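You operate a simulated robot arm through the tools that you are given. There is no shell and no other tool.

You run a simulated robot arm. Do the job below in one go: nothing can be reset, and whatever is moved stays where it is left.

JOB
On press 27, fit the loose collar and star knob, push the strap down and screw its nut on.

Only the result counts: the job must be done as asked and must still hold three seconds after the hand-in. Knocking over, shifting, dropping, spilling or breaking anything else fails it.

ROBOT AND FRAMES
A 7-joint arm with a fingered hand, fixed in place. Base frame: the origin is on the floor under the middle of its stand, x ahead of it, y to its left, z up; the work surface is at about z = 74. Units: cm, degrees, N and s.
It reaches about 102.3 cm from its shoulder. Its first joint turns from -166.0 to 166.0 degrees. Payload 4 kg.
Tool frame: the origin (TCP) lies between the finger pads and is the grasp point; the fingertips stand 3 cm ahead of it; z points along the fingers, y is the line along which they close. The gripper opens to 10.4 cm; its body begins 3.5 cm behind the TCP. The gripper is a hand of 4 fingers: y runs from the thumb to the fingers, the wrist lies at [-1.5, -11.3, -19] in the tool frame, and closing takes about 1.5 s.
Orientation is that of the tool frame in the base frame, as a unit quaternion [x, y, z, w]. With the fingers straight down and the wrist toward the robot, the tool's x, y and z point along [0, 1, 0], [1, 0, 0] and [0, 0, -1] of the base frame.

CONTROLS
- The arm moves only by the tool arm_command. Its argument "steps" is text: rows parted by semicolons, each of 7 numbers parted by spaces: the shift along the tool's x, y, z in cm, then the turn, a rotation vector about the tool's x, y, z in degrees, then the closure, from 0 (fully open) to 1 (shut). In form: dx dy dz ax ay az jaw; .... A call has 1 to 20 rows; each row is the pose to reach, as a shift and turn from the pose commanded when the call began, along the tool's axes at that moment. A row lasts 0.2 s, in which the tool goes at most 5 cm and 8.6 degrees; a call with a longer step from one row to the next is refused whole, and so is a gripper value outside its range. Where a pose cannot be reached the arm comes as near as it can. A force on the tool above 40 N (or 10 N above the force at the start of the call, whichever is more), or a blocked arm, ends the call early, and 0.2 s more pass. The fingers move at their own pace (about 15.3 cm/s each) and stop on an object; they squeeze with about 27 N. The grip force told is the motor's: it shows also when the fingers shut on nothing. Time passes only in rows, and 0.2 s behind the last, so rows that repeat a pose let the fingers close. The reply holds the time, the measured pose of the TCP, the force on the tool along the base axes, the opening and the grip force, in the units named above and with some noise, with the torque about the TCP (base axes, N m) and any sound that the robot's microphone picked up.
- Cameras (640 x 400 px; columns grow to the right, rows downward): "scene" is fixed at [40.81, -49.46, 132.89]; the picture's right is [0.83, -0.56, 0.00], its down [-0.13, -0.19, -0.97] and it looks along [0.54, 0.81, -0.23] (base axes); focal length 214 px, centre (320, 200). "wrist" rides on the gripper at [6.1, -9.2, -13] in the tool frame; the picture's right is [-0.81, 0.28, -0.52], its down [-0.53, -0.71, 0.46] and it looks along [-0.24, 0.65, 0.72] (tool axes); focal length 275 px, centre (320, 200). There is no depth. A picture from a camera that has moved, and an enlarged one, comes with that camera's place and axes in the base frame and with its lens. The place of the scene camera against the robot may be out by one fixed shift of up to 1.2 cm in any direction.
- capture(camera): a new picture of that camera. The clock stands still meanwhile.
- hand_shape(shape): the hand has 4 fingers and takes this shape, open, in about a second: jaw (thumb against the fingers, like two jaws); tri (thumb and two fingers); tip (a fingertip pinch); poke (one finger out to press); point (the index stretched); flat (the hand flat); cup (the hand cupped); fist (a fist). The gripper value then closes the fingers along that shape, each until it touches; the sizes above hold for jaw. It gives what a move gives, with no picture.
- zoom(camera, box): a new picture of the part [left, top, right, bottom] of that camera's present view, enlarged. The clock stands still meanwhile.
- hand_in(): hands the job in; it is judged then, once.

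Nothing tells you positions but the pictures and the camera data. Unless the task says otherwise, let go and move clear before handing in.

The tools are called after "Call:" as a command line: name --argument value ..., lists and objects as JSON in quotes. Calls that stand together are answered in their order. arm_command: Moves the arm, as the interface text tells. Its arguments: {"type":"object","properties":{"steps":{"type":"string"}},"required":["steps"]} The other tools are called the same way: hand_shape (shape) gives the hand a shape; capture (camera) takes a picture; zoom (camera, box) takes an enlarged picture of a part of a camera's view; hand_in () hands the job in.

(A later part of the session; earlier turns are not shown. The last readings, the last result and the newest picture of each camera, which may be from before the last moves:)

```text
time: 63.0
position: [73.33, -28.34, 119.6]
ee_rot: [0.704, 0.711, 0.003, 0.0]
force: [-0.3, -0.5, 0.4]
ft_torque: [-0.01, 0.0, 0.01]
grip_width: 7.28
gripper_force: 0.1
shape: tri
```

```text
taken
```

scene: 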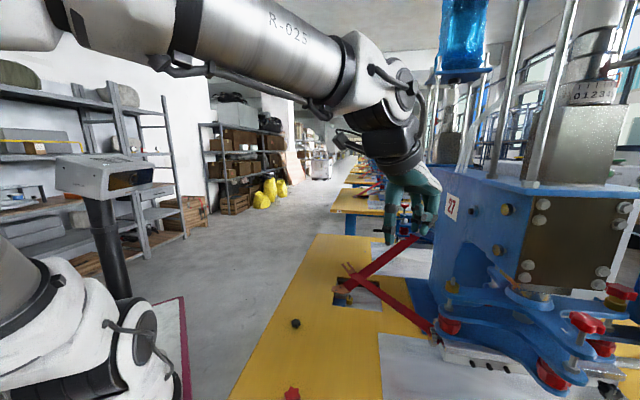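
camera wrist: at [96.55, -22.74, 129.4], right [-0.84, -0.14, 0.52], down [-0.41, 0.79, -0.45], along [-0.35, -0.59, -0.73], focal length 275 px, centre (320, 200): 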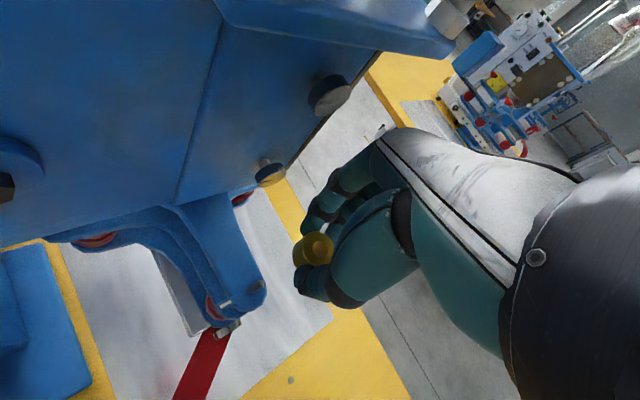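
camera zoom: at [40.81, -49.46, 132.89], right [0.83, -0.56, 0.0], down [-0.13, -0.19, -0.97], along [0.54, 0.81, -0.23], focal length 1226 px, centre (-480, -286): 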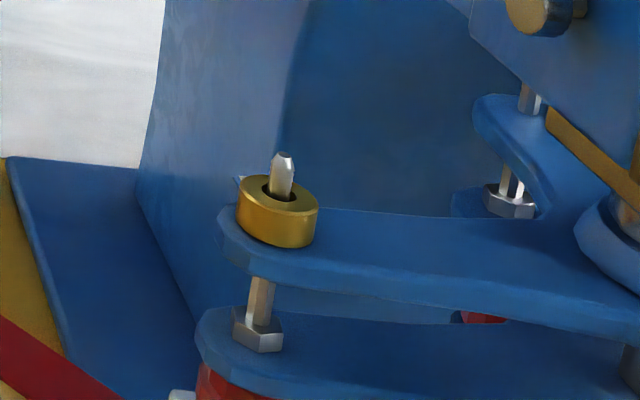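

The collar is seated on the stud. I'll turn the wrist to the −y side again and move above the red knob at about [55.8, −14.7].

Call:
arm_command --steps "0 0 0 0 0 -8 0.3;0 0 0 0 0 -16 0.3;0 0 0 0 0 -24 0.3;0 0 0 0 0 -32 0.3;0 0 0 0 0 -40 0.3;0 0 0 0 0 -48 0.3;0 0 0 0 0 -56 0.3;1 -1 2 0 0 -64 0.3;2 -3 4 0 0 -72 0.3;3 -5 6 0 0 -80 0.3;5 -7 8 0 0 -88 0.3;7 -9.5 10.5 0 0 -90 0.3;9 -12 13 0 0 -90 0.3;11 -14.5 15.5 0 0 -90 0.3;13.3 -17 18 0 0 -90 0.3;13.3 -17 18 0 0 -90 0.3;13.3 -17 18 0 0 -90 0.3"

Call:
capture --camera "wrist"

```text
time: 66.5
position: [56.03, -15.55, 101.67]
ee_rot: [-0.004, 1.0, 0.002, 0.0]
force: [-0.3, 0.5, 0.1]
ft_torque: [0.0, 0.0, 0.05]
grip_width: 7.25
gripper_force: 0.1
shape: tri
```

```text
taken
camera wrist: at [49.99, -24.76, 114.6], right [0.81, 0.28, 0.52], down [0.54, -0.71, -0.46], along [0.24, 0.65, -0.72], focal length 275 px, centre (320, 200)
```

wrist: 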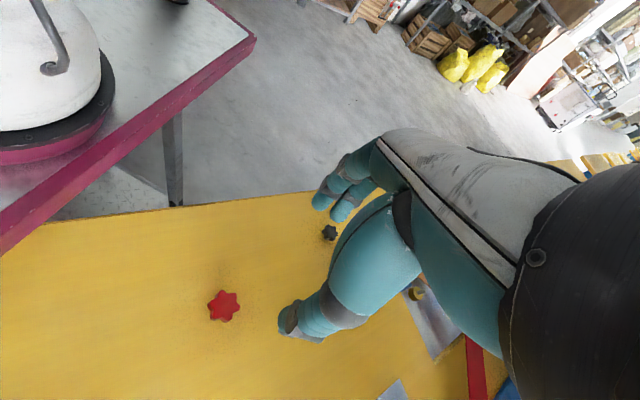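

Call:
zoom --camera "wrist" --box '[195, 280, 255, 330]'

Call:
zoom --camera "scene" --box '[275, 360, 315, 400]'

```text
8.00 times, centred on (225, 305) of wrist
camera zoom: at [49.99, -24.76, 114.6], right [0.81, 0.28, 0.52], down [0.54, -0.71, -0.46], along [0.24, 0.65, -0.72], focal length 2202 px, centre (1080, -640)
```

zoom: 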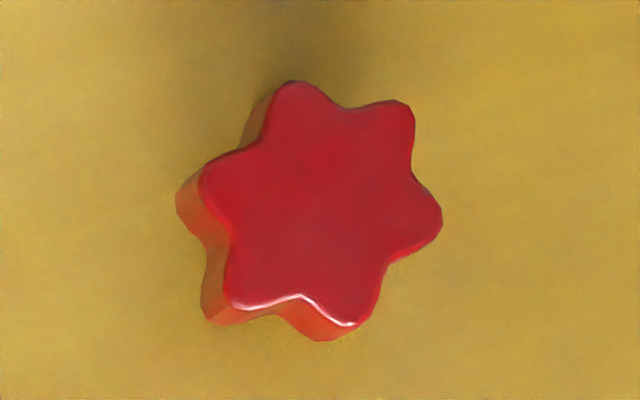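

```text
10.00 times, centred on (295, 380) of scene
camera zoom: at [40.81, -49.46, 132.89], right [0.83, -0.56, 0.0], down [-0.13, -0.19, -0.97], along [0.54, 0.81, -0.23], focal length 2145 px, centre (570, -1600)
```

zoom: 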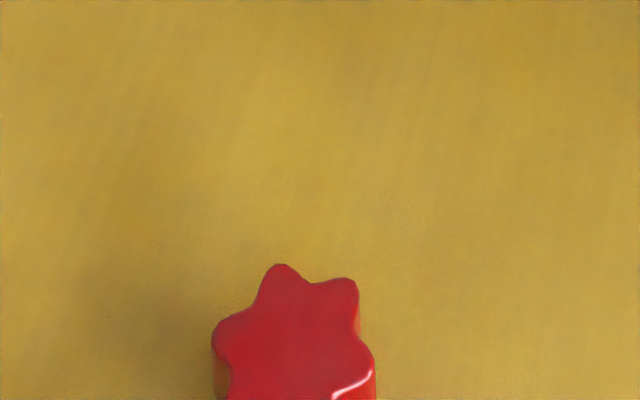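

The red knob's star head is about 4 cm wide with its top at about z=77, centred near [55.75, −14.7]; there is likely a narrow hub below. I'll descend above it and verify.

Call:
arm_command --steps "0.1 0.15 3.5 0 0 0 0.3;0.2 0.3 7 0 0 0 0.3;0.27 0.46 10.5 0 0 0 0.3;0.27 0.46 13.5 0 0 0 0.35;0.27 0.46 15.6 0 0 0 0.35;0.27 0.46 15.6 0 0 0 0.35;0.27 0.46 15.6 0 0 0 0.35"

Call:
capture --camera "wrist"

Call:
zoom --camera "wrist" --box '[220, 180, 360, 330]'

```text
time: 68.2
position: [55.99, -14.65, 86.08]
ee_rot: [-0.005, 1.0, 0.002, 0.0]
force: [0.4, 0.4, -0.2]
ft_torque: [0.05, 0.01, -0.02]
grip_width: 6.81
gripper_force: 0.0
shape: tri
```

```text
taken
camera wrist: at [49.91, -23.92, 99.11], right [0.81, 0.28, 0.52], down [0.54, -0.71, -0.46], along [0.24, 0.65, -0.72], focal length 275 px, centre (320, 200)
```

wrist: 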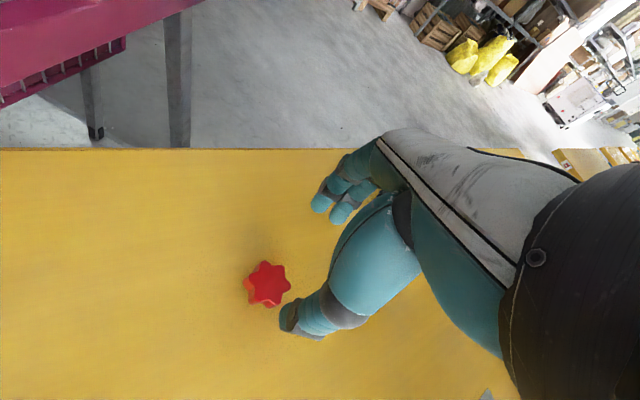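

```text
2.67 times, centred on (290, 255) of wrist
camera zoom: at [49.91, -23.92, 99.11], right [0.81, 0.28, 0.52], down [0.54, -0.71, -0.46], along [0.24, 0.65, -0.72], focal length 734 px, centre (400, 53)
```

zoom: 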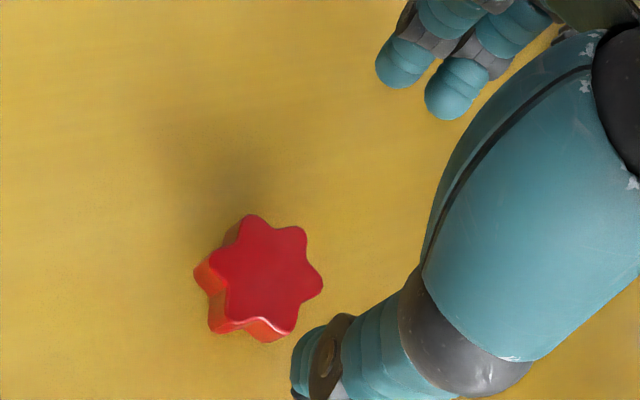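

Knob centre is [55.8, −14.75] with its top near 76.8. I'll shift slightly so both sides touch together, and descend to grip the star at mid-height.

Call:
arm_command --steps "0.07 -0.1 2.5 0 0 0 0.4;0.14 -0.2 4.5 0 0 0 0.4;0.14 -0.25 6.5 0 0 0 0.4;0.14 -0.25 7.5 0 0 0 0.45;0.14 -0.25 7.85 0 0 0 0.45;0.14 -0.25 7.85 0 0 0 0.45;0.14 -0.25 7.85 0 0 0 0.5"

Call:
zoom --camera "wrist" --box '[230, 180, 370, 330]'

```text
time: 69.8
position: [55.92, -14.94, 78.17]
ee_rot: [-0.004, 1.0, 0.002, 0.0]
force: [-0.1, 0.1, 0.9]
ft_torque: [0.05, -0.02, 0.0]
grip_width: 5.27
gripper_force: 0.1
shape: tri
```

```text
2.67 times, centred on (300, 255) of wrist
camera zoom: at [49.86, -24.26, 91.21], right [0.81, 0.28, 0.52], down [0.54, -0.71, -0.46], along [0.24, 0.65, -0.72], focal length 734 px, centre (373, 53)
```

zoom: 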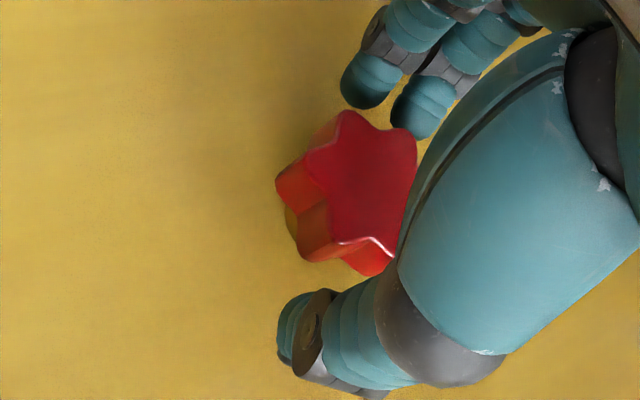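

Call:
arm_command --steps "0 0 0 0 0 0 0.54;0 0 0 0 0 0 0.58;0 0 0 0 0 0 0.58"

Call:
zoom --camera "wrist" --box '[230, 180, 370, 330]'

```text
time: 70.5
position: [55.92, -15.04, 78.24]
ee_rot: [-0.004, 1.0, 0.002, 0.0]
force: [0.2, 0.4, -0.4]
ft_torque: [0.01, 0.01, 0.0]
grip_width: 4.39
gripper_force: 0.0
shape: tri
```

```text
2.67 times, centred on (300, 255) of wrist
camera zoom: at [49.86, -24.26, 91.21], right [0.81, 0.28, 0.52], down [0.54, -0.71, -0.46], along [0.24, 0.65, -0.72], focal length 734 px, centre (373, 53)
```

zoom: 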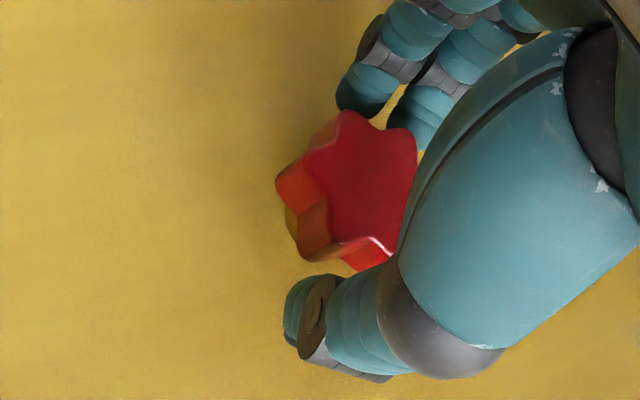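

Call:
arm_command --steps "0 0 0 0 0 0 0.61;0 0 0 0 0 0 0.64;0 0 0 0 0 0 0.67;0 0 0 0 0 0 0.7;0 0 0 0 0 0 0.75;0 0 0 0 0 0 0.8;0 0 0 0 0 0 0.85;0 0 0 0 0 0 0.85"

Call:
zoom --camera "wrist" --box '[230, 180, 370, 330]'

```text
time: 72.3
position: [55.96, -14.94, 78.21]
ee_rot: [-0.004, 1.0, 0.001, 0.0]
force: [0.4, 0.2, -1.0]
ft_torque: [0.0, 0.01, -0.01]
grip_width: 3.0
gripper_force: 27.8
shape: tri
```

```text
2.67 times, centred on (300, 255) of wrist
camera zoom: at [49.86, -24.26, 91.21], right [0.81, 0.28, 0.52], down [0.54, -0.71, -0.46], along [0.24, 0.65, -0.72], focal length 734 px, centre (373, 53)
```

zoom: 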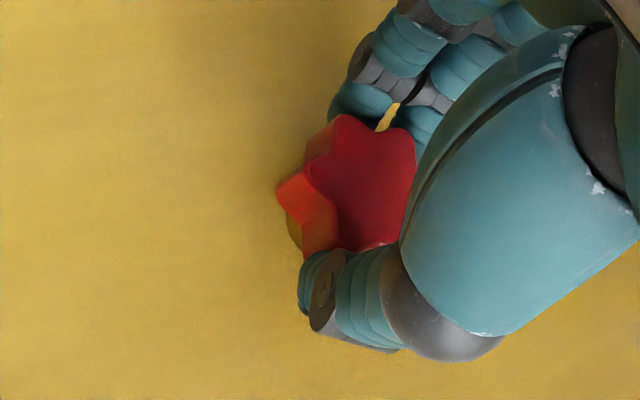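

The star knob is gripped at width 3.0 with 27.8 N, and is still upright. I'll lift it and check the grip.

Call:
arm_command --steps "0 0 -0.5 0 0 0 0.9;0 0 -1.5 0 0 0 0.9;0 0 -4 0 0 0 0.9;0 0 -8 0 0 0 0.9;0 0 -12 0 0 0 0.9;-3 0 -16 0 0 0 0.9;-6 -2 -19 0 0 0 0.9;-9 -4 -22 0 0 0 0.9;-9 -4 -22 0 0 0 0.9"

Call:
zoom --camera "wrist" --box '[260, 200, 350, 300]'

Call:
capture --camera "wrist"

```text
time: 74.3
position: [64.81, -18.67, 100.2]
ee_rot: [-0.005, 1.0, 0.002, 0.0]
force: [-0.2, -0.1, 0.2]
ft_torque: [0.0, 0.0, -0.02]
grip_width: 3.0
gripper_force: 27.5
shape: tri
```

```text
4.00 times, centred on (305, 250) of wrist
camera zoom: at [58.81, -27.97, 113.22], right [0.81, 0.28, 0.52], down [0.54, -0.71, -0.46], along [0.24, 0.65, -0.72], focal length 1101 px, centre (380, 0)
```

zoom: 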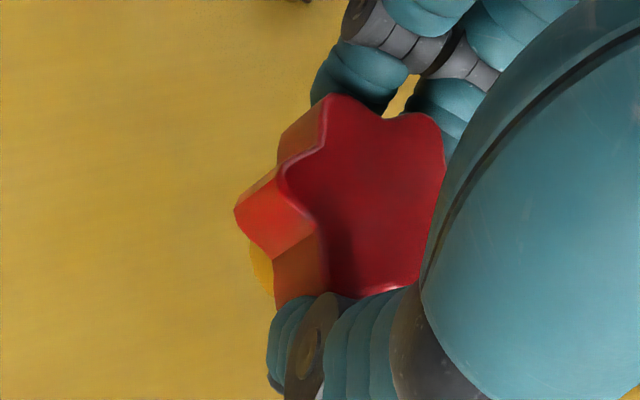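

```text
taken
camera wrist: at [58.81, -27.97, 113.22], right [0.81, 0.28, 0.52], down [0.54, -0.71, -0.46], along [0.24, 0.65, -0.72], focal length 275 px, centre (320, 200)
```

wrist: 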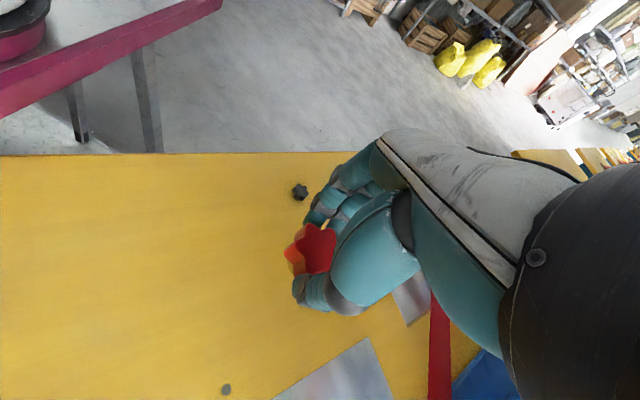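

The knob is held securely. I'll raise it and carry it to the stud side, turning the hand as before.

Call:
arm_command --steps "-1 -1 -3 0 0 0 0.9;-2 -2 -6 0 0 8 0.9;-3 -3 -9 0 0 16 0.9;-4 -4 -12 0 0 24 0.9;-5 -5 -15 0 0 32 0.9;-6 -5.5 -18 0 0 40 0.9;-7 -6 -20 0 0 48 0.9;-8 -6.5 -22 0 0 56 0.9;-9 -7 -22 0 0 64 0.9;-10 -7.5 -22 0 0 72 0.9;-11 -8 -22 0 0 80 0.9;-12 -8.5 -22 0 0 88 0.9;-13 -9 -22 0 0 96 0.9;-14 -9.3 -22 0 0 104 0.9;-15 -9.3 -22 0 0 112 0.9;-15 -9.3 -22 0 0 120 0.9;-15 -9.3 -22 0 0 128 0.9;-15 -9.3 -22 0 0 136 0.9;-15 -9.3 -22 0 0 144 0.9;-15 -9.3 -22 0 0 150 0.9"

Call:
arm_command --steps "0 0 0 0 0 8 0.9;0 0 0 0 0 16 0.9;0 0 0 0 0 24 0.9;0 0 0 0 0 32 0.9;0 0 0 0 0 40 0.9;0 0 0 0 0 40 0.9"

Call:
capture --camera "wrist"

Call:
capture --camera "scene"

```text
time: 78.5
position: [80.08, -27.97, 122.35]
ee_rot: [0.965, 0.262, 0.001, 0.0]
force: [0.3, 0.2, 0.2]
ft_torque: [-0.04, -0.01, 0.0]
grip_width: 2.99
gripper_force: 26.8
shape: tri
```

```text
time: 80.0
position: [79.97, -28.13, 122.25]
ee_rot: [0.997, -0.083, 0.0, 0.0]
force: [0.5, 0.3, -0.9]
ft_torque: [-0.01, 0.02, -0.04]
grip_width: 2.98
gripper_force: 27.0
shape: tri
```

```text
taken
camera wrist: at [87.51, -20.1, 135.21], right [-0.85, -0.14, 0.52], down [-0.41, 0.79, -0.45], along [-0.35, -0.59, -0.73], focal length 275 px, centre (320, 200)
```

wrist: 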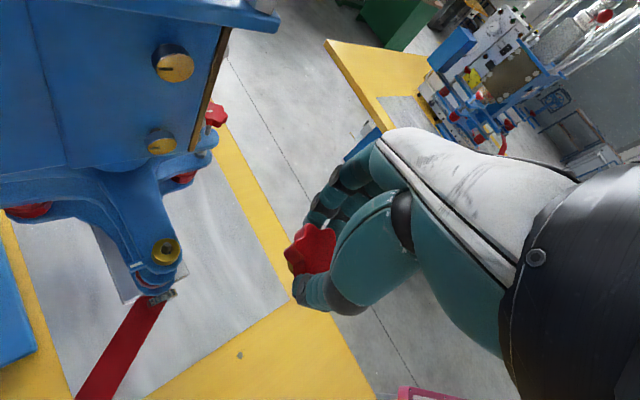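

```text
taken
```

scene: 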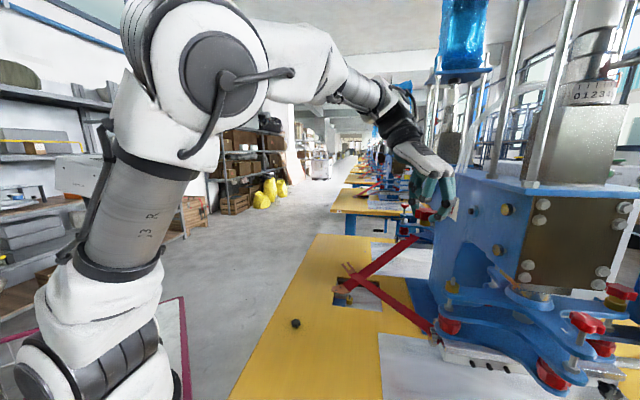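

Knob held, now at [80, −28, 122]. I'll move above the stud at [89.19, −31.25], allowing for the knob's offset in the grip, and check from both cameras.

Call:
arm_command --steps "2 0.3 1 0 0 0 0.9;4 0.6 2 0 0 0 0.9;6 0.9 3 0 0 0 0.9;8 1.2 4 0 0 0 0.9;9.47 1.37 5 0 0 0 0.9;9.47 1.37 7 0 0 0 0.9;9.47 1.37 9 0 0 0 0.9;9.47 1.37 9.5 0 0 0 0.9;9.47 1.37 9.5 0 0 0 0.9"

Call:
zoom --camera "wrist" --box '[230, 200, 340, 310]'

Call:
zoom --camera "scene" --box '[430, 220, 510, 310]'

Call:
zoom --camera "scene" --box '[446, 245, 476, 285]'

```text
time: 82.0
position: [89.1, -30.8, 112.86]
ee_rot: [0.997, -0.082, 0.0, -0.002]
force: [0.6, -0.2, -0.1]
ft_torque: [-0.01, 0.03, 0.01]
grip_width: 2.99
gripper_force: 27.3
shape: tri
```

```text
3.64 times, centred on (285, 255) of wrist
camera zoom: at [96.5, -22.97, 125.89], right [-0.84, -0.14, 0.52], down [-0.41, 0.79, -0.45], along [-0.35, -0.59, -0.73], focal length 1001 px, centre (447, 0)
```

zoom: 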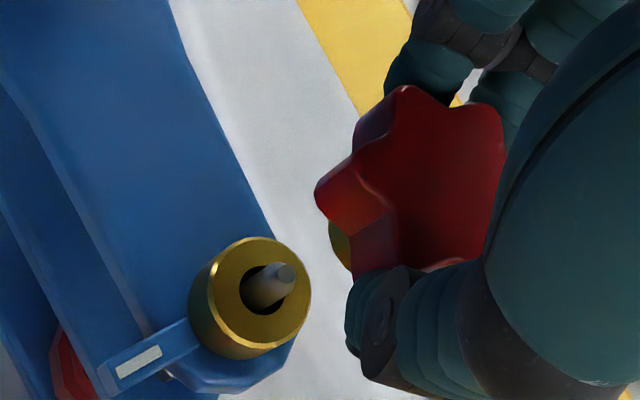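

```text
4.44 times, centred on (470, 265) of scene
camera zoom: at [40.81, -49.46, 132.89], right [0.83, -0.56, 0.0], down [-0.13, -0.19, -0.97], along [0.54, 0.81, -0.23], focal length 953 px, centre (-347, -89)
```

zoom: 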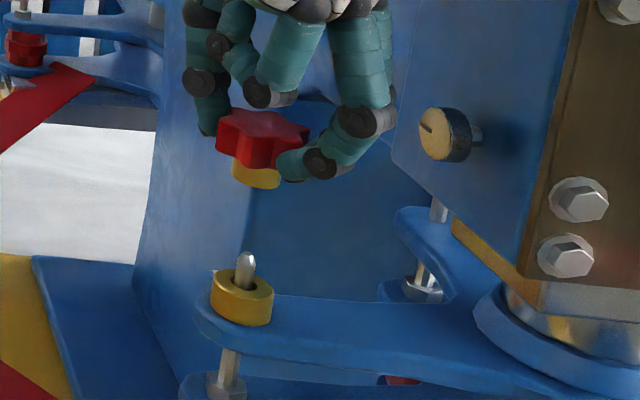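

```text
10.00 times, centred on (461, 265) of scene
camera zoom: at [40.81, -49.46, 132.89], right [0.83, -0.56, 0.0], down [-0.13, -0.19, -0.97], along [0.54, 0.81, -0.23], focal length 2145 px, centre (-1090, -450)
```

zoom: 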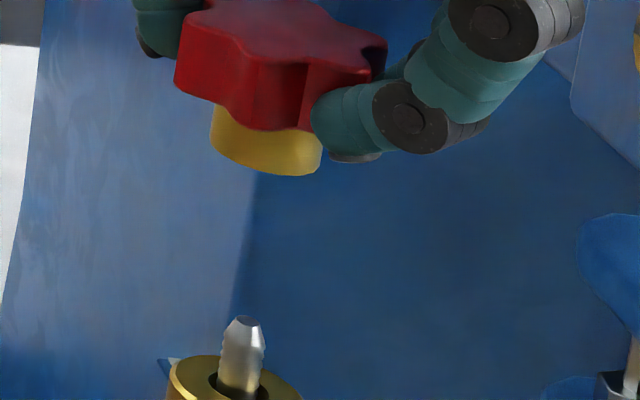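

The knob with its brass hub is level and nearly above the stud. Both views suggest a shift of about (+0.1, +0.15) in the tool frame; I'll apply it and lower 2.5 cm, then re-measure.

Call:
arm_command --steps "0.1 0.15 0.7 0 0 0 0.9;0.1 0.15 1.4 0 0 0 0.9;0.1 0.15 2.1 0 0 0 0.9;0.1 0.15 2.5 0 0 0 0.9;0.1 0.15 2.5 0 0 0 0.9;0.1 0.15 2.5 0 0 0 0.9"

Call:
zoom --camera "wrist" --box '[250, 210, 340, 300]'

Call:
zoom --camera "scene" --box '[446, 250, 476, 290]'

```text
time: 83.3
position: [89.12, -31.06, 110.32]
ee_rot: [0.997, -0.083, 0.0, -0.002]
force: [-0.7, -0.1, 0.2]
ft_torque: [0.0, 0.01, 0.04]
grip_width: 2.98
gripper_force: 27.3
shape: tri
```

```text
4.44 times, centred on (295, 255) of wrist
camera zoom: at [96.61, -23.23, 123.36], right [-0.84, -0.14, 0.52], down [-0.41, 0.79, -0.45], along [-0.35, -0.59, -0.73], focal length 1224 px, centre (431, -44)
```

zoom: 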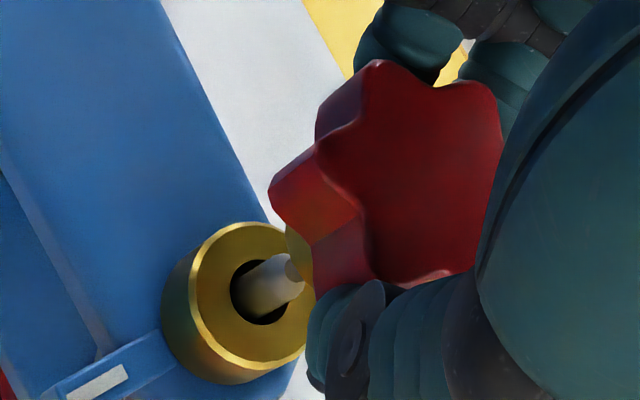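

```text
10.00 times, centred on (461, 270) of scene
camera zoom: at [40.81, -49.46, 132.89], right [0.83, -0.56, 0.0], down [-0.13, -0.19, -0.97], along [0.54, 0.81, -0.23], focal length 2145 px, centre (-1090, -500)
```

zoom: 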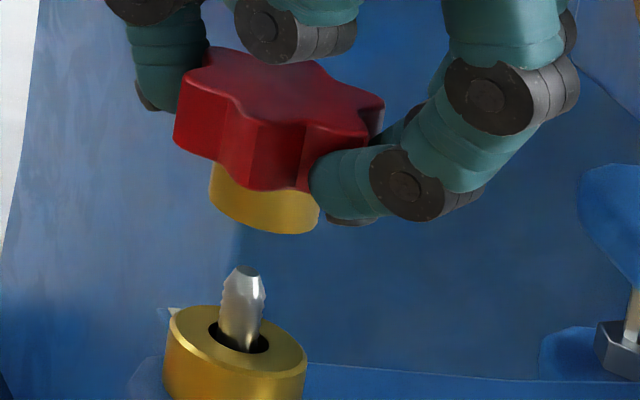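

Both cameras now say I overshot by about 0.15 cm. I'll correct and lower 1.2 cm for a last check.

Call:
arm_command --steps "-0.05 -0.15 0 0 0 0 0.9;-0.05 -0.15 0.6 0 0 0 0.9;-0.05 -0.15 1.2 0 0 0 0.9;-0.05 -0.15 1.2 0 0 0 0.9;-0.05 -0.15 1.2 0 0 0 0.9"

Call:
zoom --camera "scene" --box '[446, 250, 476, 290]'

Call:
zoom --camera "wrist" --box '[250, 210, 340, 300]'

```text
time: 84.5
position: [89.15, -30.87, 109.09]
ee_rot: [0.997, -0.082, 0.0, -0.001]
force: [-0.1, 0.4, -1.2]
ft_torque: [0.0, -0.05, 0.0]
grip_width: 2.96
gripper_force: 26.8
shape: tri
```

```text
10.00 times, centred on (461, 270) of scene
camera zoom: at [40.81, -49.46, 132.89], right [0.83, -0.56, 0.0], down [-0.13, -0.19, -0.97], along [0.54, 0.81, -0.23], focal length 2145 px, centre (-1090, -500)
```

zoom: 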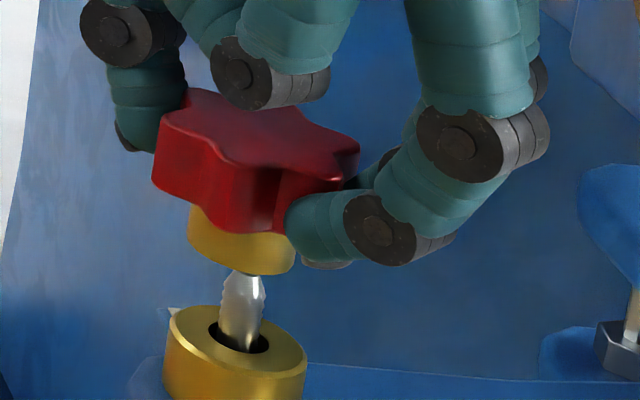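

```text
4.44 times, centred on (295, 255) of wrist
camera zoom: at [96.65, -22.9, 122.15], right [-0.84, -0.14, 0.52], down [-0.41, 0.79, -0.45], along [-0.35, -0.59, -0.73], focal length 1224 px, centre (431, -44)
```

zoom: 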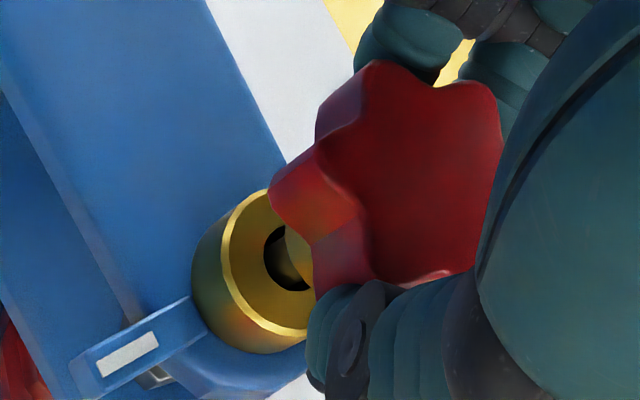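

Call:
arm_command --steps "0 0.12 0 0 0 0 0.9;0 0.12 0 0 0 0 0.9;0 0.12 0 0 0 0 0.9"

Call:
zoom --camera "scene" --box '[446, 250, 476, 290]'

Call:
zoom --camera "wrist" --box '[250, 210, 340, 300]'

```text
time: 85.3
position: [89.05, -31.05, 109.05]
ee_rot: [0.997, -0.083, 0.0, -0.002]
force: [0.0, -0.4, 0.6]
ft_torque: [0.01, -0.01, -0.01]
grip_width: 2.99
gripper_force: 27.1
shape: tri
```

```text
10.00 times, centred on (461, 270) of scene
camera zoom: at [40.81, -49.46, 132.89], right [0.83, -0.56, 0.0], down [-0.13, -0.19, -0.97], along [0.54, 0.81, -0.23], focal length 2145 px, centre (-1090, -500)
```

zoom: 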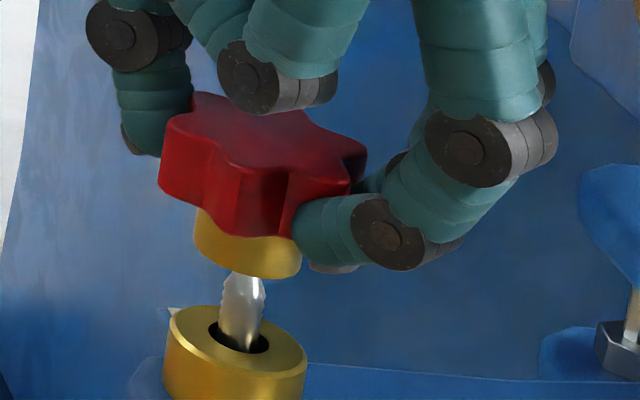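

```text
4.44 times, centred on (295, 255) of wrist
camera zoom: at [96.64, -23.05, 122.13], right [-0.84, -0.14, 0.52], down [-0.41, 0.79, -0.45], along [-0.35, -0.59, -0.73], focal length 1224 px, centre (431, -44)
```

zoom: 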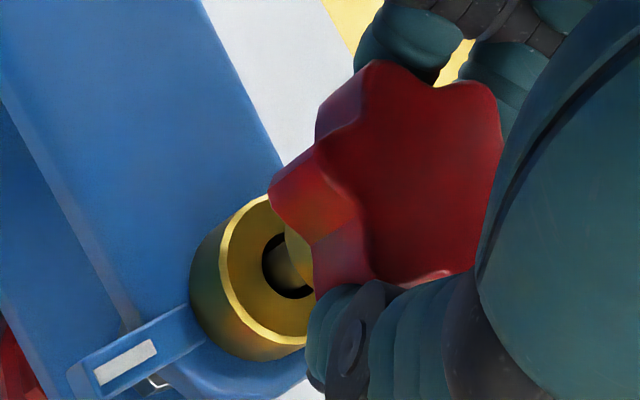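

The hub centre is now within about 0.1 cm of the stud axis. I'll lower onto the stud in small steps and watch the force.

Call:
arm_command --steps "0 0.03 0.2 0 0 0 0.9;0 0.03 0.4 0 0 0 0.9;0 0.03 0.6 0 0 0 0.9;0 0.03 0.8 0 0 0 0.9;0 0.03 0.8 0 0 0 0.9"

Call:
zoom --camera "scene" --box '[446, 250, 476, 290]'

```text
time: 86.5
position: [89.23, -31.18, 108.07]
ee_rot: [0.997, -0.081, 0.0, -0.001]
force: [0.2, 0.9, -0.7]
ft_torque: [-0.01, 0.03, -0.02]
grip_width: 2.98
gripper_force: 27.4
shape: tri
```

```text
10.00 times, centred on (461, 270) of scene
camera zoom: at [40.81, -49.46, 132.89], right [0.83, -0.56, 0.0], down [-0.13, -0.19, -0.97], along [0.54, 0.81, -0.23], focal length 2145 px, centre (-1090, -500)
```

zoom: 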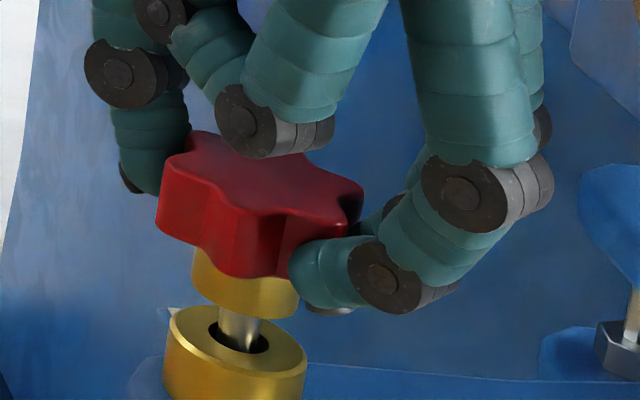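

No resistance: the hub is already about 0.7 cm onto the stud. I'll keep lowering gently until it meets resistance.

Call:
arm_command --steps "0 0 0.2 0 0 0 0.9;0 0 0.4 0 0 0 0.9;0 0 0.6 0 0 0 0.9;0 0 0.6 0 0 0 0.9"

Call:
zoom --camera "scene" --box '[446, 255, 476, 295]'

Call:
zoom --camera "wrist" --box '[250, 210, 340, 300]'

```text
time: 87.5
position: [89.23, -31.19, 107.6]
ee_rot: [0.997, -0.083, 0.001, -0.002]
force: [-2.7, 0.0, -2.0]
ft_torque: [-0.11, 0.06, -0.01]
grip_width: 2.97
gripper_force: 27.5
shape: tri
```

```text
10.00 times, centred on (461, 275) of scene
camera zoom: at [40.81, -49.46, 132.89], right [0.83, -0.56, 0.0], down [-0.13, -0.19, -0.97], along [0.54, 0.81, -0.23], focal length 2145 px, centre (-1090, -550)
```

zoom: 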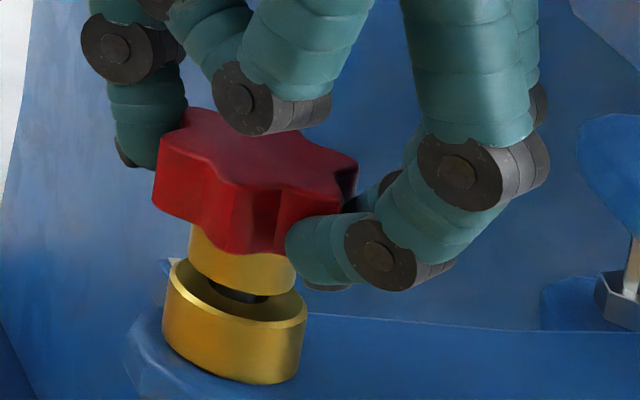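

```text
4.44 times, centred on (295, 255) of wrist
camera zoom: at [96.7, -23.13, 120.53], right [-0.84, -0.14, 0.52], down [-0.41, 0.79, -0.45], along [-0.35, -0.59, -0.73], focal length 1224 px, centre (431, -44)
```

zoom: 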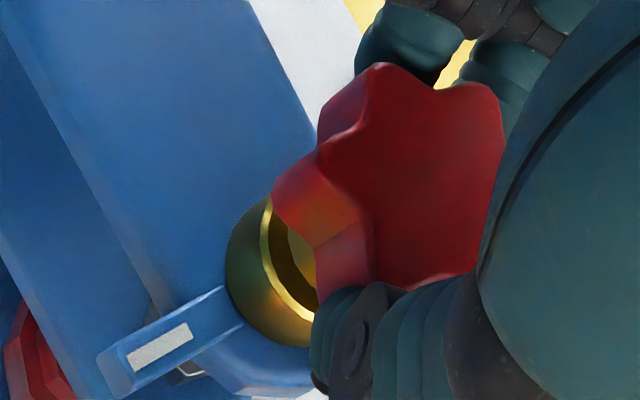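

Light contact has begun with the hub just above the collar, so the thread should be starting. I'll turn the knob clockwise about the stud axis by 30° and see how it responds.

Call:
arm_command --steps "0.02 -0.016 0.02 0 0 7.5 0.9;0.043 -0.03 0.04 0 0 15 0.9;0.068 -0.043 0.06 0 0 22.5 0.9;0.094 -0.05 0.08 0 0 30 0.9;0.094 -0.05 0.08 0 0 30 0.9"

Call:
zoom --camera "scene" --box '[446, 255, 476, 295]'

Call:
zoom --camera "scene" --box '[400, 140, 520, 310]'

```text
time: 88.8
position: [89.25, -31.19, 107.49]
ee_rot: [0.941, -0.338, -0.001, -0.001]
force: [-5.4, -4.5, -4.3]
ft_torque: [-0.21, 0.17, 0.0]
grip_width: 2.95
gripper_force: 27.1
shape: tri
```

```text
10.00 times, centred on (461, 275) of scene
camera zoom: at [40.81, -49.46, 132.89], right [0.83, -0.56, 0.0], down [-0.13, -0.19, -0.97], along [0.54, 0.81, -0.23], focal length 2145 px, centre (-1090, -550)
```

zoom: 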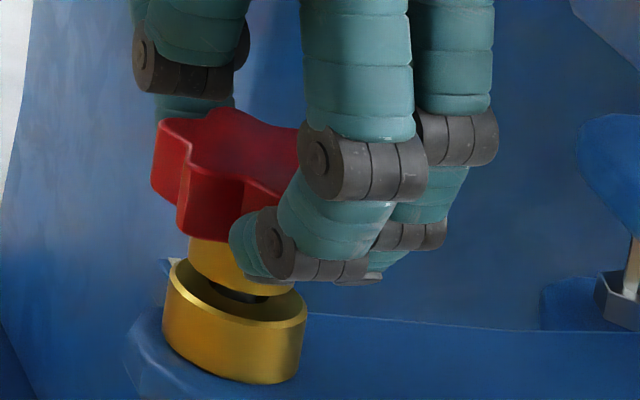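

```text
2.35 times, centred on (460, 225) of scene
camera zoom: at [40.81, -49.46, 132.89], right [0.83, -0.56, 0.0], down [-0.13, -0.19, -0.97], along [0.54, 0.81, -0.23], focal length 505 px, centre (-9, 141)
```

zoom: 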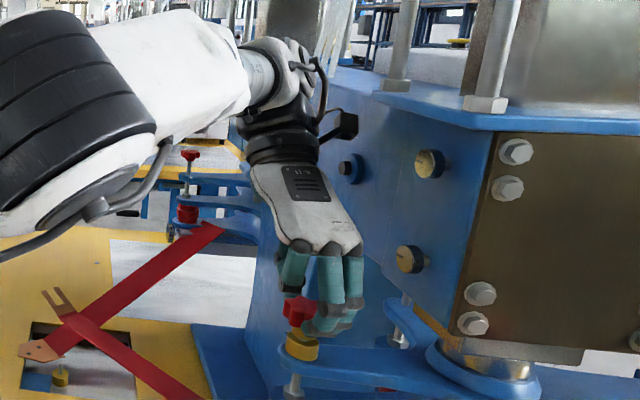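

The knob turned with the hand and now pulls slightly downward, which suggests the thread is drawing it on. I'll open the fingers, swing back about 48° without touching the knob, and look before the next turn.

Call:
arm_command --steps "0 0 0 0 0 0 0.7;0 0 0 0 0 0 0.42;0 0 0 0 0 0 0.42;-0.02 0.02 0 0 0 -8 0.42;-0.04 0.04 0 0 0 -16 0.42;-0.05 0.07 0 0 0 -24 0.42;-0.06 0.1 0 0 0 -32 0.42;-0.06 0.12 0 0 0 -40 0.42;-0.06 0.15 0 0 0 -48 0.42;-0.06 0.15 0 0 0 -48 0.42"

Call:
zoom --camera "scene" --box '[446, 255, 476, 295]'

Call:
zoom --camera "scene" --box '[400, 140, 520, 310]'

Call:
zoom --camera "wrist" --box '[230, 180, 350, 310]'

```text
time: 91.0
position: [89.05, -31.12, 107.37]
ee_rot: [0.997, 0.075, 0.0, -0.001]
force: [0.2, 0.6, 0.0]
ft_torque: [0.04, 0.02, 0.04]
grip_width: 6.0
gripper_force: 0.0
shape: tri
```

```text
10.00 times, centred on (461, 275) of scene
camera zoom: at [40.81, -49.46, 132.89], right [0.83, -0.56, 0.0], down [-0.13, -0.19, -0.97], along [0.54, 0.81, -0.23], focal length 2145 px, centre (-1090, -550)
```

zoom: 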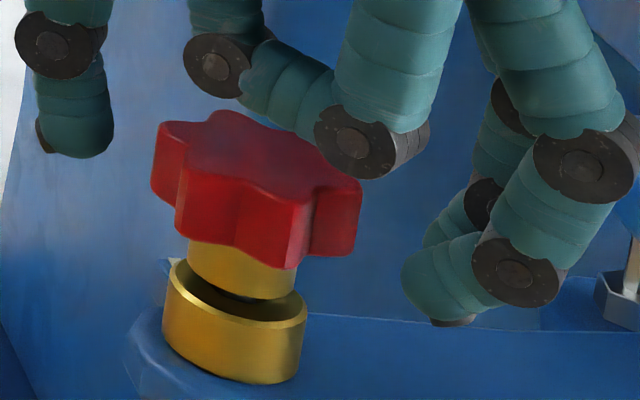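

```text
2.35 times, centred on (460, 225) of scene
camera zoom: at [40.81, -49.46, 132.89], right [0.83, -0.56, 0.0], down [-0.13, -0.19, -0.97], along [0.54, 0.81, -0.23], focal length 505 px, centre (-9, 141)
```

zoom: 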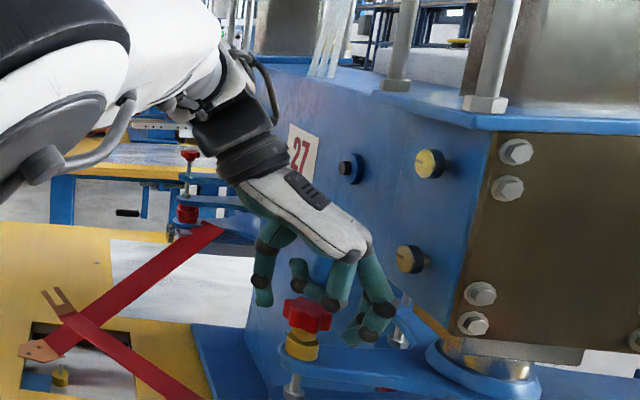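

```text
3.08 times, centred on (290, 245) of wrist
camera zoom: at [93.82, -21.22, 120.45], right [-0.76, -0.4, 0.52], down [-0.63, 0.63, -0.45], along [-0.14, -0.67, -0.73], focal length 847 px, centre (412, 62)
```

zoom: 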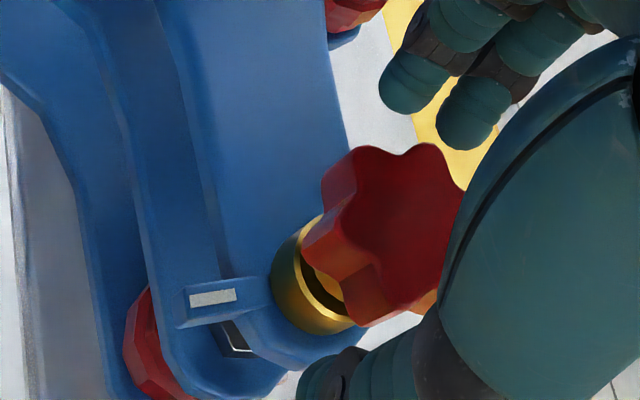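

The knob stays put on the stud with a small gap to the collar, so the thread is holding it. The hand has good clearance; I'll grip again and turn 48° clockwise.

Call:
arm_command --steps "0 0 0 0 0 0 0.7;0 0 0 0 0 0 0.9;0 0 0 0 0 0 0.9;0 0 0 0 0 0 0.9;0 0 0.01 0 0 8 0.9;0 0 0.02 0 0 16 0.9;0 0 0.03 0 0 24 0.9;0 0 0.04 0 0 32 0.9;0 0 0.05 0 0 40 0.9;0 0 0.06 0 0 48 0.9;0 0 0.06 0 0 48 0.9"

Call:
zoom --camera "scene" --box '[446, 255, 476, 295]'

```text
time: 93.3
position: [89.01, -31.1, 107.37]
ee_rot: [0.941, -0.339, -0.001, -0.002]
force: [3.7, 0.0, -4.0]
ft_torque: [0.0, -0.09, 0.02]
grip_width: 2.96
gripper_force: 27.4
shape: tri
```

```text
10.00 times, centred on (461, 275) of scene
camera zoom: at [40.81, -49.46, 132.89], right [0.83, -0.56, 0.0], down [-0.13, -0.19, -0.97], along [0.54, 0.81, -0.23], focal length 2145 px, centre (-1090, -550)
```

zoom: 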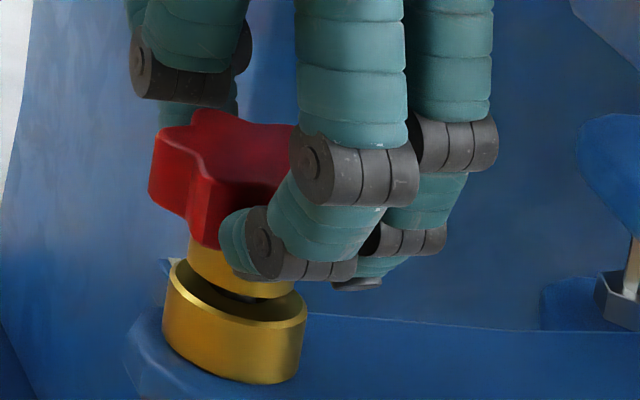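

It is threading on with a light downward pull. I'll run a full back-and-forth cycle of about 51°, descending slightly as it goes.

Call:
arm_command --steps "0 0 0 0 0 0 0.42;0 0 0 0 0 0 0.42;0 0 0.02 0 0 -8.5 0.42;0 0 0.04 0 0 -17 0.42;0 0 0.05 0 0 -25.5 0.42;0 0 0.06 0 0 -34 0.42;0 0 0.06 0 0 -42.5 0.42;0 0 0.06 0 0 -51 0.42;0 0 0.06 0 0 -51 0.75;0 0 0.06 0 0 -51 0.9;0 0 0.06 0 0 -51 0.9;0 0 0.06 0 0 -51 0.9;0 0 0.07 0 0 -42.5 0.9;0 0 0.09 0 0 -34 0.9;0 0 0.11 0 0 -25.5 0.9;0 0 0.13 0 0 -17 0.9;0 0 0.15 0 0 -8.5 0.9;0 0 0.17 0 0 0 0.9;0 0 0.17 0 0 0 0.9"

Call:
zoom --camera "scene" --box '[446, 255, 476, 295]'

```text
time: 97.3
position: [89.07, -31.1, 107.23]
ee_rot: [0.941, -0.339, -0.001, -0.002]
force: [0.5, 0.9, 0.0]
ft_torque: [0.03, -0.01, -0.01]
grip_width: 2.96
gripper_force: 26.8
shape: tri
```

```text
10.00 times, centred on (461, 275) of scene
camera zoom: at [40.81, -49.46, 132.89], right [0.83, -0.56, 0.0], down [-0.13, -0.19, -0.97], along [0.54, 0.81, -0.23], focal length 2145 px, centre (-1090, -550)
```

zoom: 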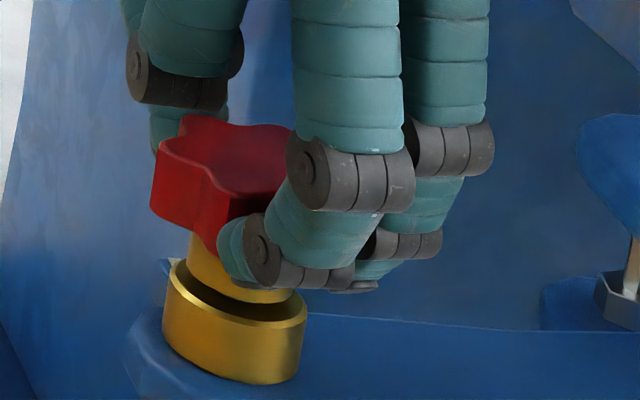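

The knob is moving down steadily toward the collar, about 0.3 cm to go. I'll continue the same cycle.

Call:
arm_command --steps "0 0 0 0 0 0 0.42;0 0 0 0 0 0 0.42;0 0 0 0 0 -8.5 0.42;0 0 0 0 0 -17 0.42;0 0 0 0 0 -25.5 0.42;0 0 0 0 0 -34 0.42;0 0 0 0 0 -42.5 0.42;0 0 0 0 0 -51 0.42;0 0 0 0 0 -51 0.75;0 0 0 0 0 -51 0.9;0 0 0 0 0 -51 0.9;0 0 0 0 0 -51 0.9;0 0 0.01 0 0 -42.5 0.9;0 0 0.02 0 0 -34 0.9;0 0 0.03 0 0 -25.5 0.9;0 0 0.04 0 0 -17 0.9;0 0 0.05 0 0 -8.5 0.9;0 0 0.06 0 0 0 0.9;0 0 0.06 0 0 0 0.9"

```text
time: 101.3
position: [88.97, -31.06, 107.05]
ee_rot: [0.941, -0.338, 0.0, -0.001]
force: [4.1, -1.9, -0.4]
ft_torque: [-0.05, -0.15, 0.04]
grip_width: 2.9
gripper_force: 26.8
shape: tri
```

Call:
arm_command --steps "0 0 0 0 0 0 0.42;0 0 0 0 0 0 0.42;0.03 0 0 0 0 -8.5 0.42;0.06 -0.02 0 0 0 -17 0.42;0.08 -0.03 0 0 0 -25.5 0.42;0.08 -0.03 0 0 0 -34 0.42;0.08 -0.03 0 0 0 -42.5 0.42;0.08 -0.03 0 0 0 -51 0.42;0.08 -0.03 0 0 0 -51 0.75;0.08 -0.03 0 0 0 -51 0.9;0.08 -0.03 0 0 0 -51 0.9;0.08 -0.03 0 0 0 -51 0.9;0.08 -0.03 0.01 0 0 -42.5 0.9;0.08 -0.03 0.02 0 0 -34 0.9;0.08 -0.03 0.03 0 0 -25.5 0.9;0.08 -0.03 0.04 0 0 -17 0.9;0.08 -0.03 0.05 0 0 -8.5 0.9;0.08 -0.03 0.06 0 0 0 0.9;0.08 -0.03 0.06 0 0 0 0.9"

Call:
zoom --camera "scene" --box '[446, 255, 476, 295]'

```text
time: 105.3
position: [89.12, -31.11, 107.07]
ee_rot: [0.941, -0.339, 0.0, -0.001]
force: [-5.4, -0.3, -3.0]
ft_torque: [-0.07, 0.15, 0.03]
grip_width: 2.9
gripper_force: 26.6
shape: tri
```

```text
10.00 times, centred on (461, 275) of scene
camera zoom: at [40.81, -49.46, 132.89], right [0.83, -0.56, 0.0], down [-0.13, -0.19, -0.97], along [0.54, 0.81, -0.23], focal length 2145 px, centre (-1090, -550)
```

zoom: 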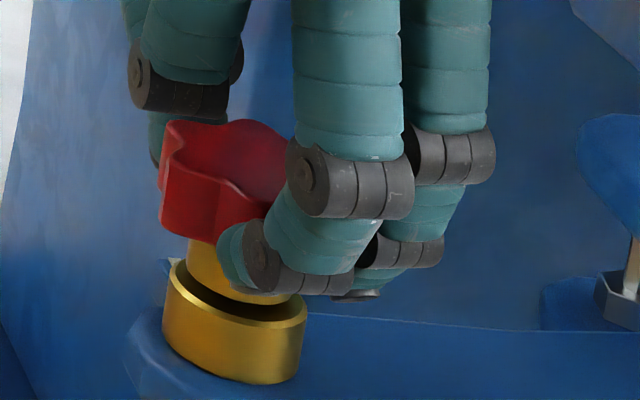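

Progress continues, though the wrist camera is close to the press face at this end of the stroke. I'll shift the stroke range toward smaller yaw, checking clearance to the gold knob on the way.

Call:
arm_command --steps "0 0 0 0 0 0 0.42;0 0 0 0 0 0 0.42;-0.01 0 0 0 0 -8.5 0.42;-0.02 0 0 0 0 -17 0.42;-0.03 0.01 0 0 0 -25.5 0.42;-0.03 0.02 0 0 0 -34 0.42;-0.03 0.02 0 0 0 -42.5 0.42;-0.03 0.02 0 0 0 -51 0.42;-0.03 0.02 0 0 0 -59.5 0.42;-0.03 0.02 0 0 0 -59.5 0.42"

Call:
zoom --camera "scene" --box '[430, 210, 520, 310]'

Call:
zoom --camera "scene" --box '[446, 255, 476, 295]'

Call:
capture --camera "wrist"

```text
time: 107.5
position: [89.09, -31.12, 107.11]
ee_rot: [0.985, 0.175, 0.001, -0.001]
force: [0.7, 0.4, -0.1]
ft_torque: [0.03, -0.03, -0.01]
grip_width: 5.99
gripper_force: 0.1
shape: tri
```

```text
4.00 times, centred on (475, 260) of scene
camera zoom: at [40.81, -49.46, 132.89], right [0.83, -0.56, 0.0], down [-0.13, -0.19, -0.97], along [0.54, 0.81, -0.23], focal length 858 px, centre (-300, -40)
```

zoom: 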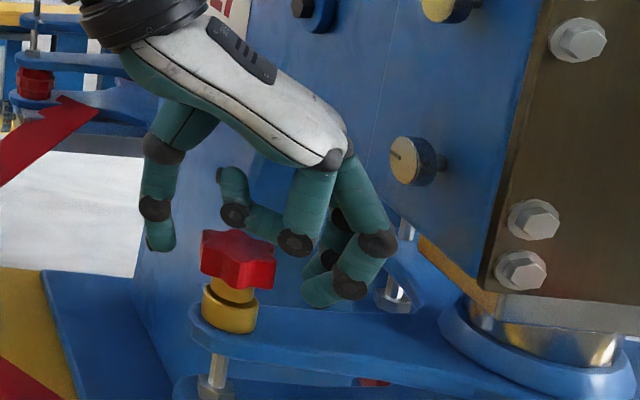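

```text
10.00 times, centred on (461, 275) of scene
camera zoom: at [40.81, -49.46, 132.89], right [0.83, -0.56, 0.0], down [-0.13, -0.19, -0.97], along [0.54, 0.81, -0.23], focal length 2145 px, centre (-1090, -550)
```

zoom: 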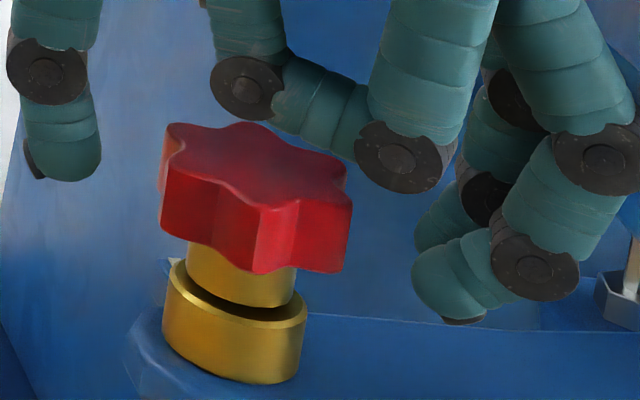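

```text
taken
camera wrist: at [91.63, -20.47, 120.22], right [-0.67, -0.54, 0.52], down [-0.75, 0.49, -0.46], along [-0.01, -0.69, -0.73], focal length 275 px, centre (320, 200)
```

wrist: 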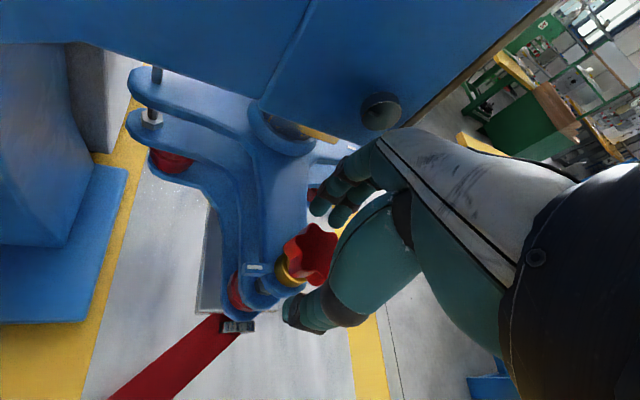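

There's still about 2 cm of clearance to the gold knob here. I'll use the 70°–125° range for the strokes: grip, turn 55°, release, swing back.

Call:
arm_command --steps "0 0 0 0 0 0 0.75;0 0 0 0 0 0 0.9;0 0 0 0 0 0 0.9;0 0 0 0 0 0 0.9;0.016 -0.016 0.01 0 0 7.9 0.9;0.033 -0.029 0.02 0 0 15.8 0.9;0.05 -0.04 0.03 0 0 23.6 0.9;0.068 -0.05 0.04 0 0 31.5 0.9;0.09 -0.057 0.05 0 0 39.4 0.9;0.11 -0.06 0.06 0 0 47.2 0.9;0.133 -0.06 0.07 0 0 55 0.9;0.133 -0.06 0.07 0 0 55 0.42;0.133 -0.06 0.07 0 0 55 0.42;0.11 -0.06 0.06 0 0 47.2 0.42;0.09 -0.057 0.05 0 0 39.4 0.42;0.068 -0.05 0.05 0 0 31.5 0.42;0.05 -0.04 0.05 0 0 23.6 0.42;0.033 -0.029 0.05 0 0 15.8 0.42;0.016 -0.016 0.05 0 0 7.9 0.42;0 0 0.05 0 0 0 0.42"

Call:
zoom --camera "scene" --box '[446, 255, 476, 295]'

```text
time: 111.8
position: [89.14, -31.26, 107.16]
ee_rot: [0.985, 0.175, 0.001, -0.001]
force: [-0.5, 0.9, -0.2]
ft_torque: [0.0, 0.03, 0.01]
grip_width: 6.0
gripper_force: 0.0
shape: tri
```

```text
10.00 times, centred on (461, 275) of scene
camera zoom: at [40.81, -49.46, 132.89], right [0.83, -0.56, 0.0], down [-0.13, -0.19, -0.97], along [0.54, 0.81, -0.23], focal length 2145 px, centre (-1090, -550)
```

zoom: 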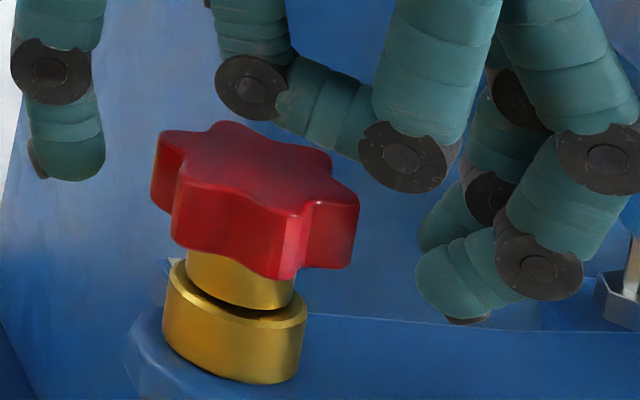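

The stroke works and the gap is closing. I'll repeat the same cycle.

Call:
arm_command --steps "0 0 0 0 0 0 0.75;0 0 0 0 0 0 0.9;0 0 0 0 0 0 0.9;0 0 0 0 0 0 0.9;0.016 -0.016 0.01 0 0 7.9 0.9;0.033 -0.029 0.02 0 0 15.8 0.9;0.05 -0.04 0.03 0 0 23.6 0.9;0.068 -0.05 0.04 0 0 31.5 0.9;0.09 -0.057 0.05 0 0 39.4 0.9;0.11 -0.06 0.06 0 0 47.2 0.9;0.133 -0.06 0.07 0 0 55 0.9;0.133 -0.06 0.07 0 0 55 0.42;0.133 -0.06 0.07 0 0 55 0.42;0.11 -0.06 0.06 0 0 47.2 0.42;0.09 -0.057 0.05 0 0 39.4 0.42;0.068 -0.05 0.05 0 0 31.5 0.42;0.05 -0.04 0.05 0 0 23.6 0.42;0.033 -0.029 0.05 0 0 15.8 0.42;0.016 -0.016 0.05 0 0 7.9 0.42;0 0 0.05 0 0 0 0.42"

Call:
zoom --camera "scene" --box '[446, 255, 476, 295]'

```text
time: 116.0
position: [89.14, -31.14, 107.08]
ee_rot: [0.985, 0.174, 0.001, -0.001]
force: [-0.1, 0.2, 0.3]
ft_torque: [-0.02, 0.03, 0.02]
grip_width: 6.01
gripper_force: 0.1
shape: tri
```

```text
10.00 times, centred on (461, 275) of scene
camera zoom: at [40.81, -49.46, 132.89], right [0.83, -0.56, 0.0], down [-0.13, -0.19, -0.97], along [0.54, 0.81, -0.23], focal length 2145 px, centre (-1090, -550)
```

zoom: 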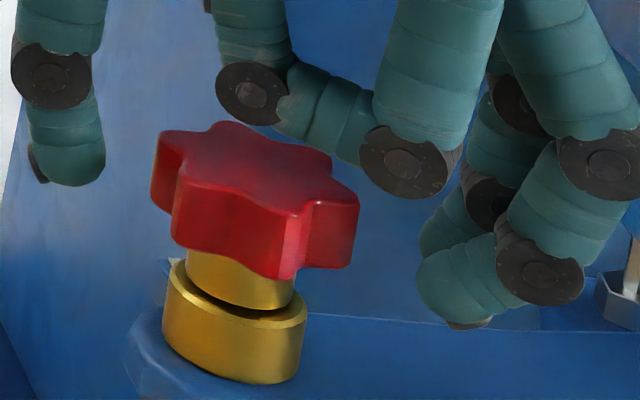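

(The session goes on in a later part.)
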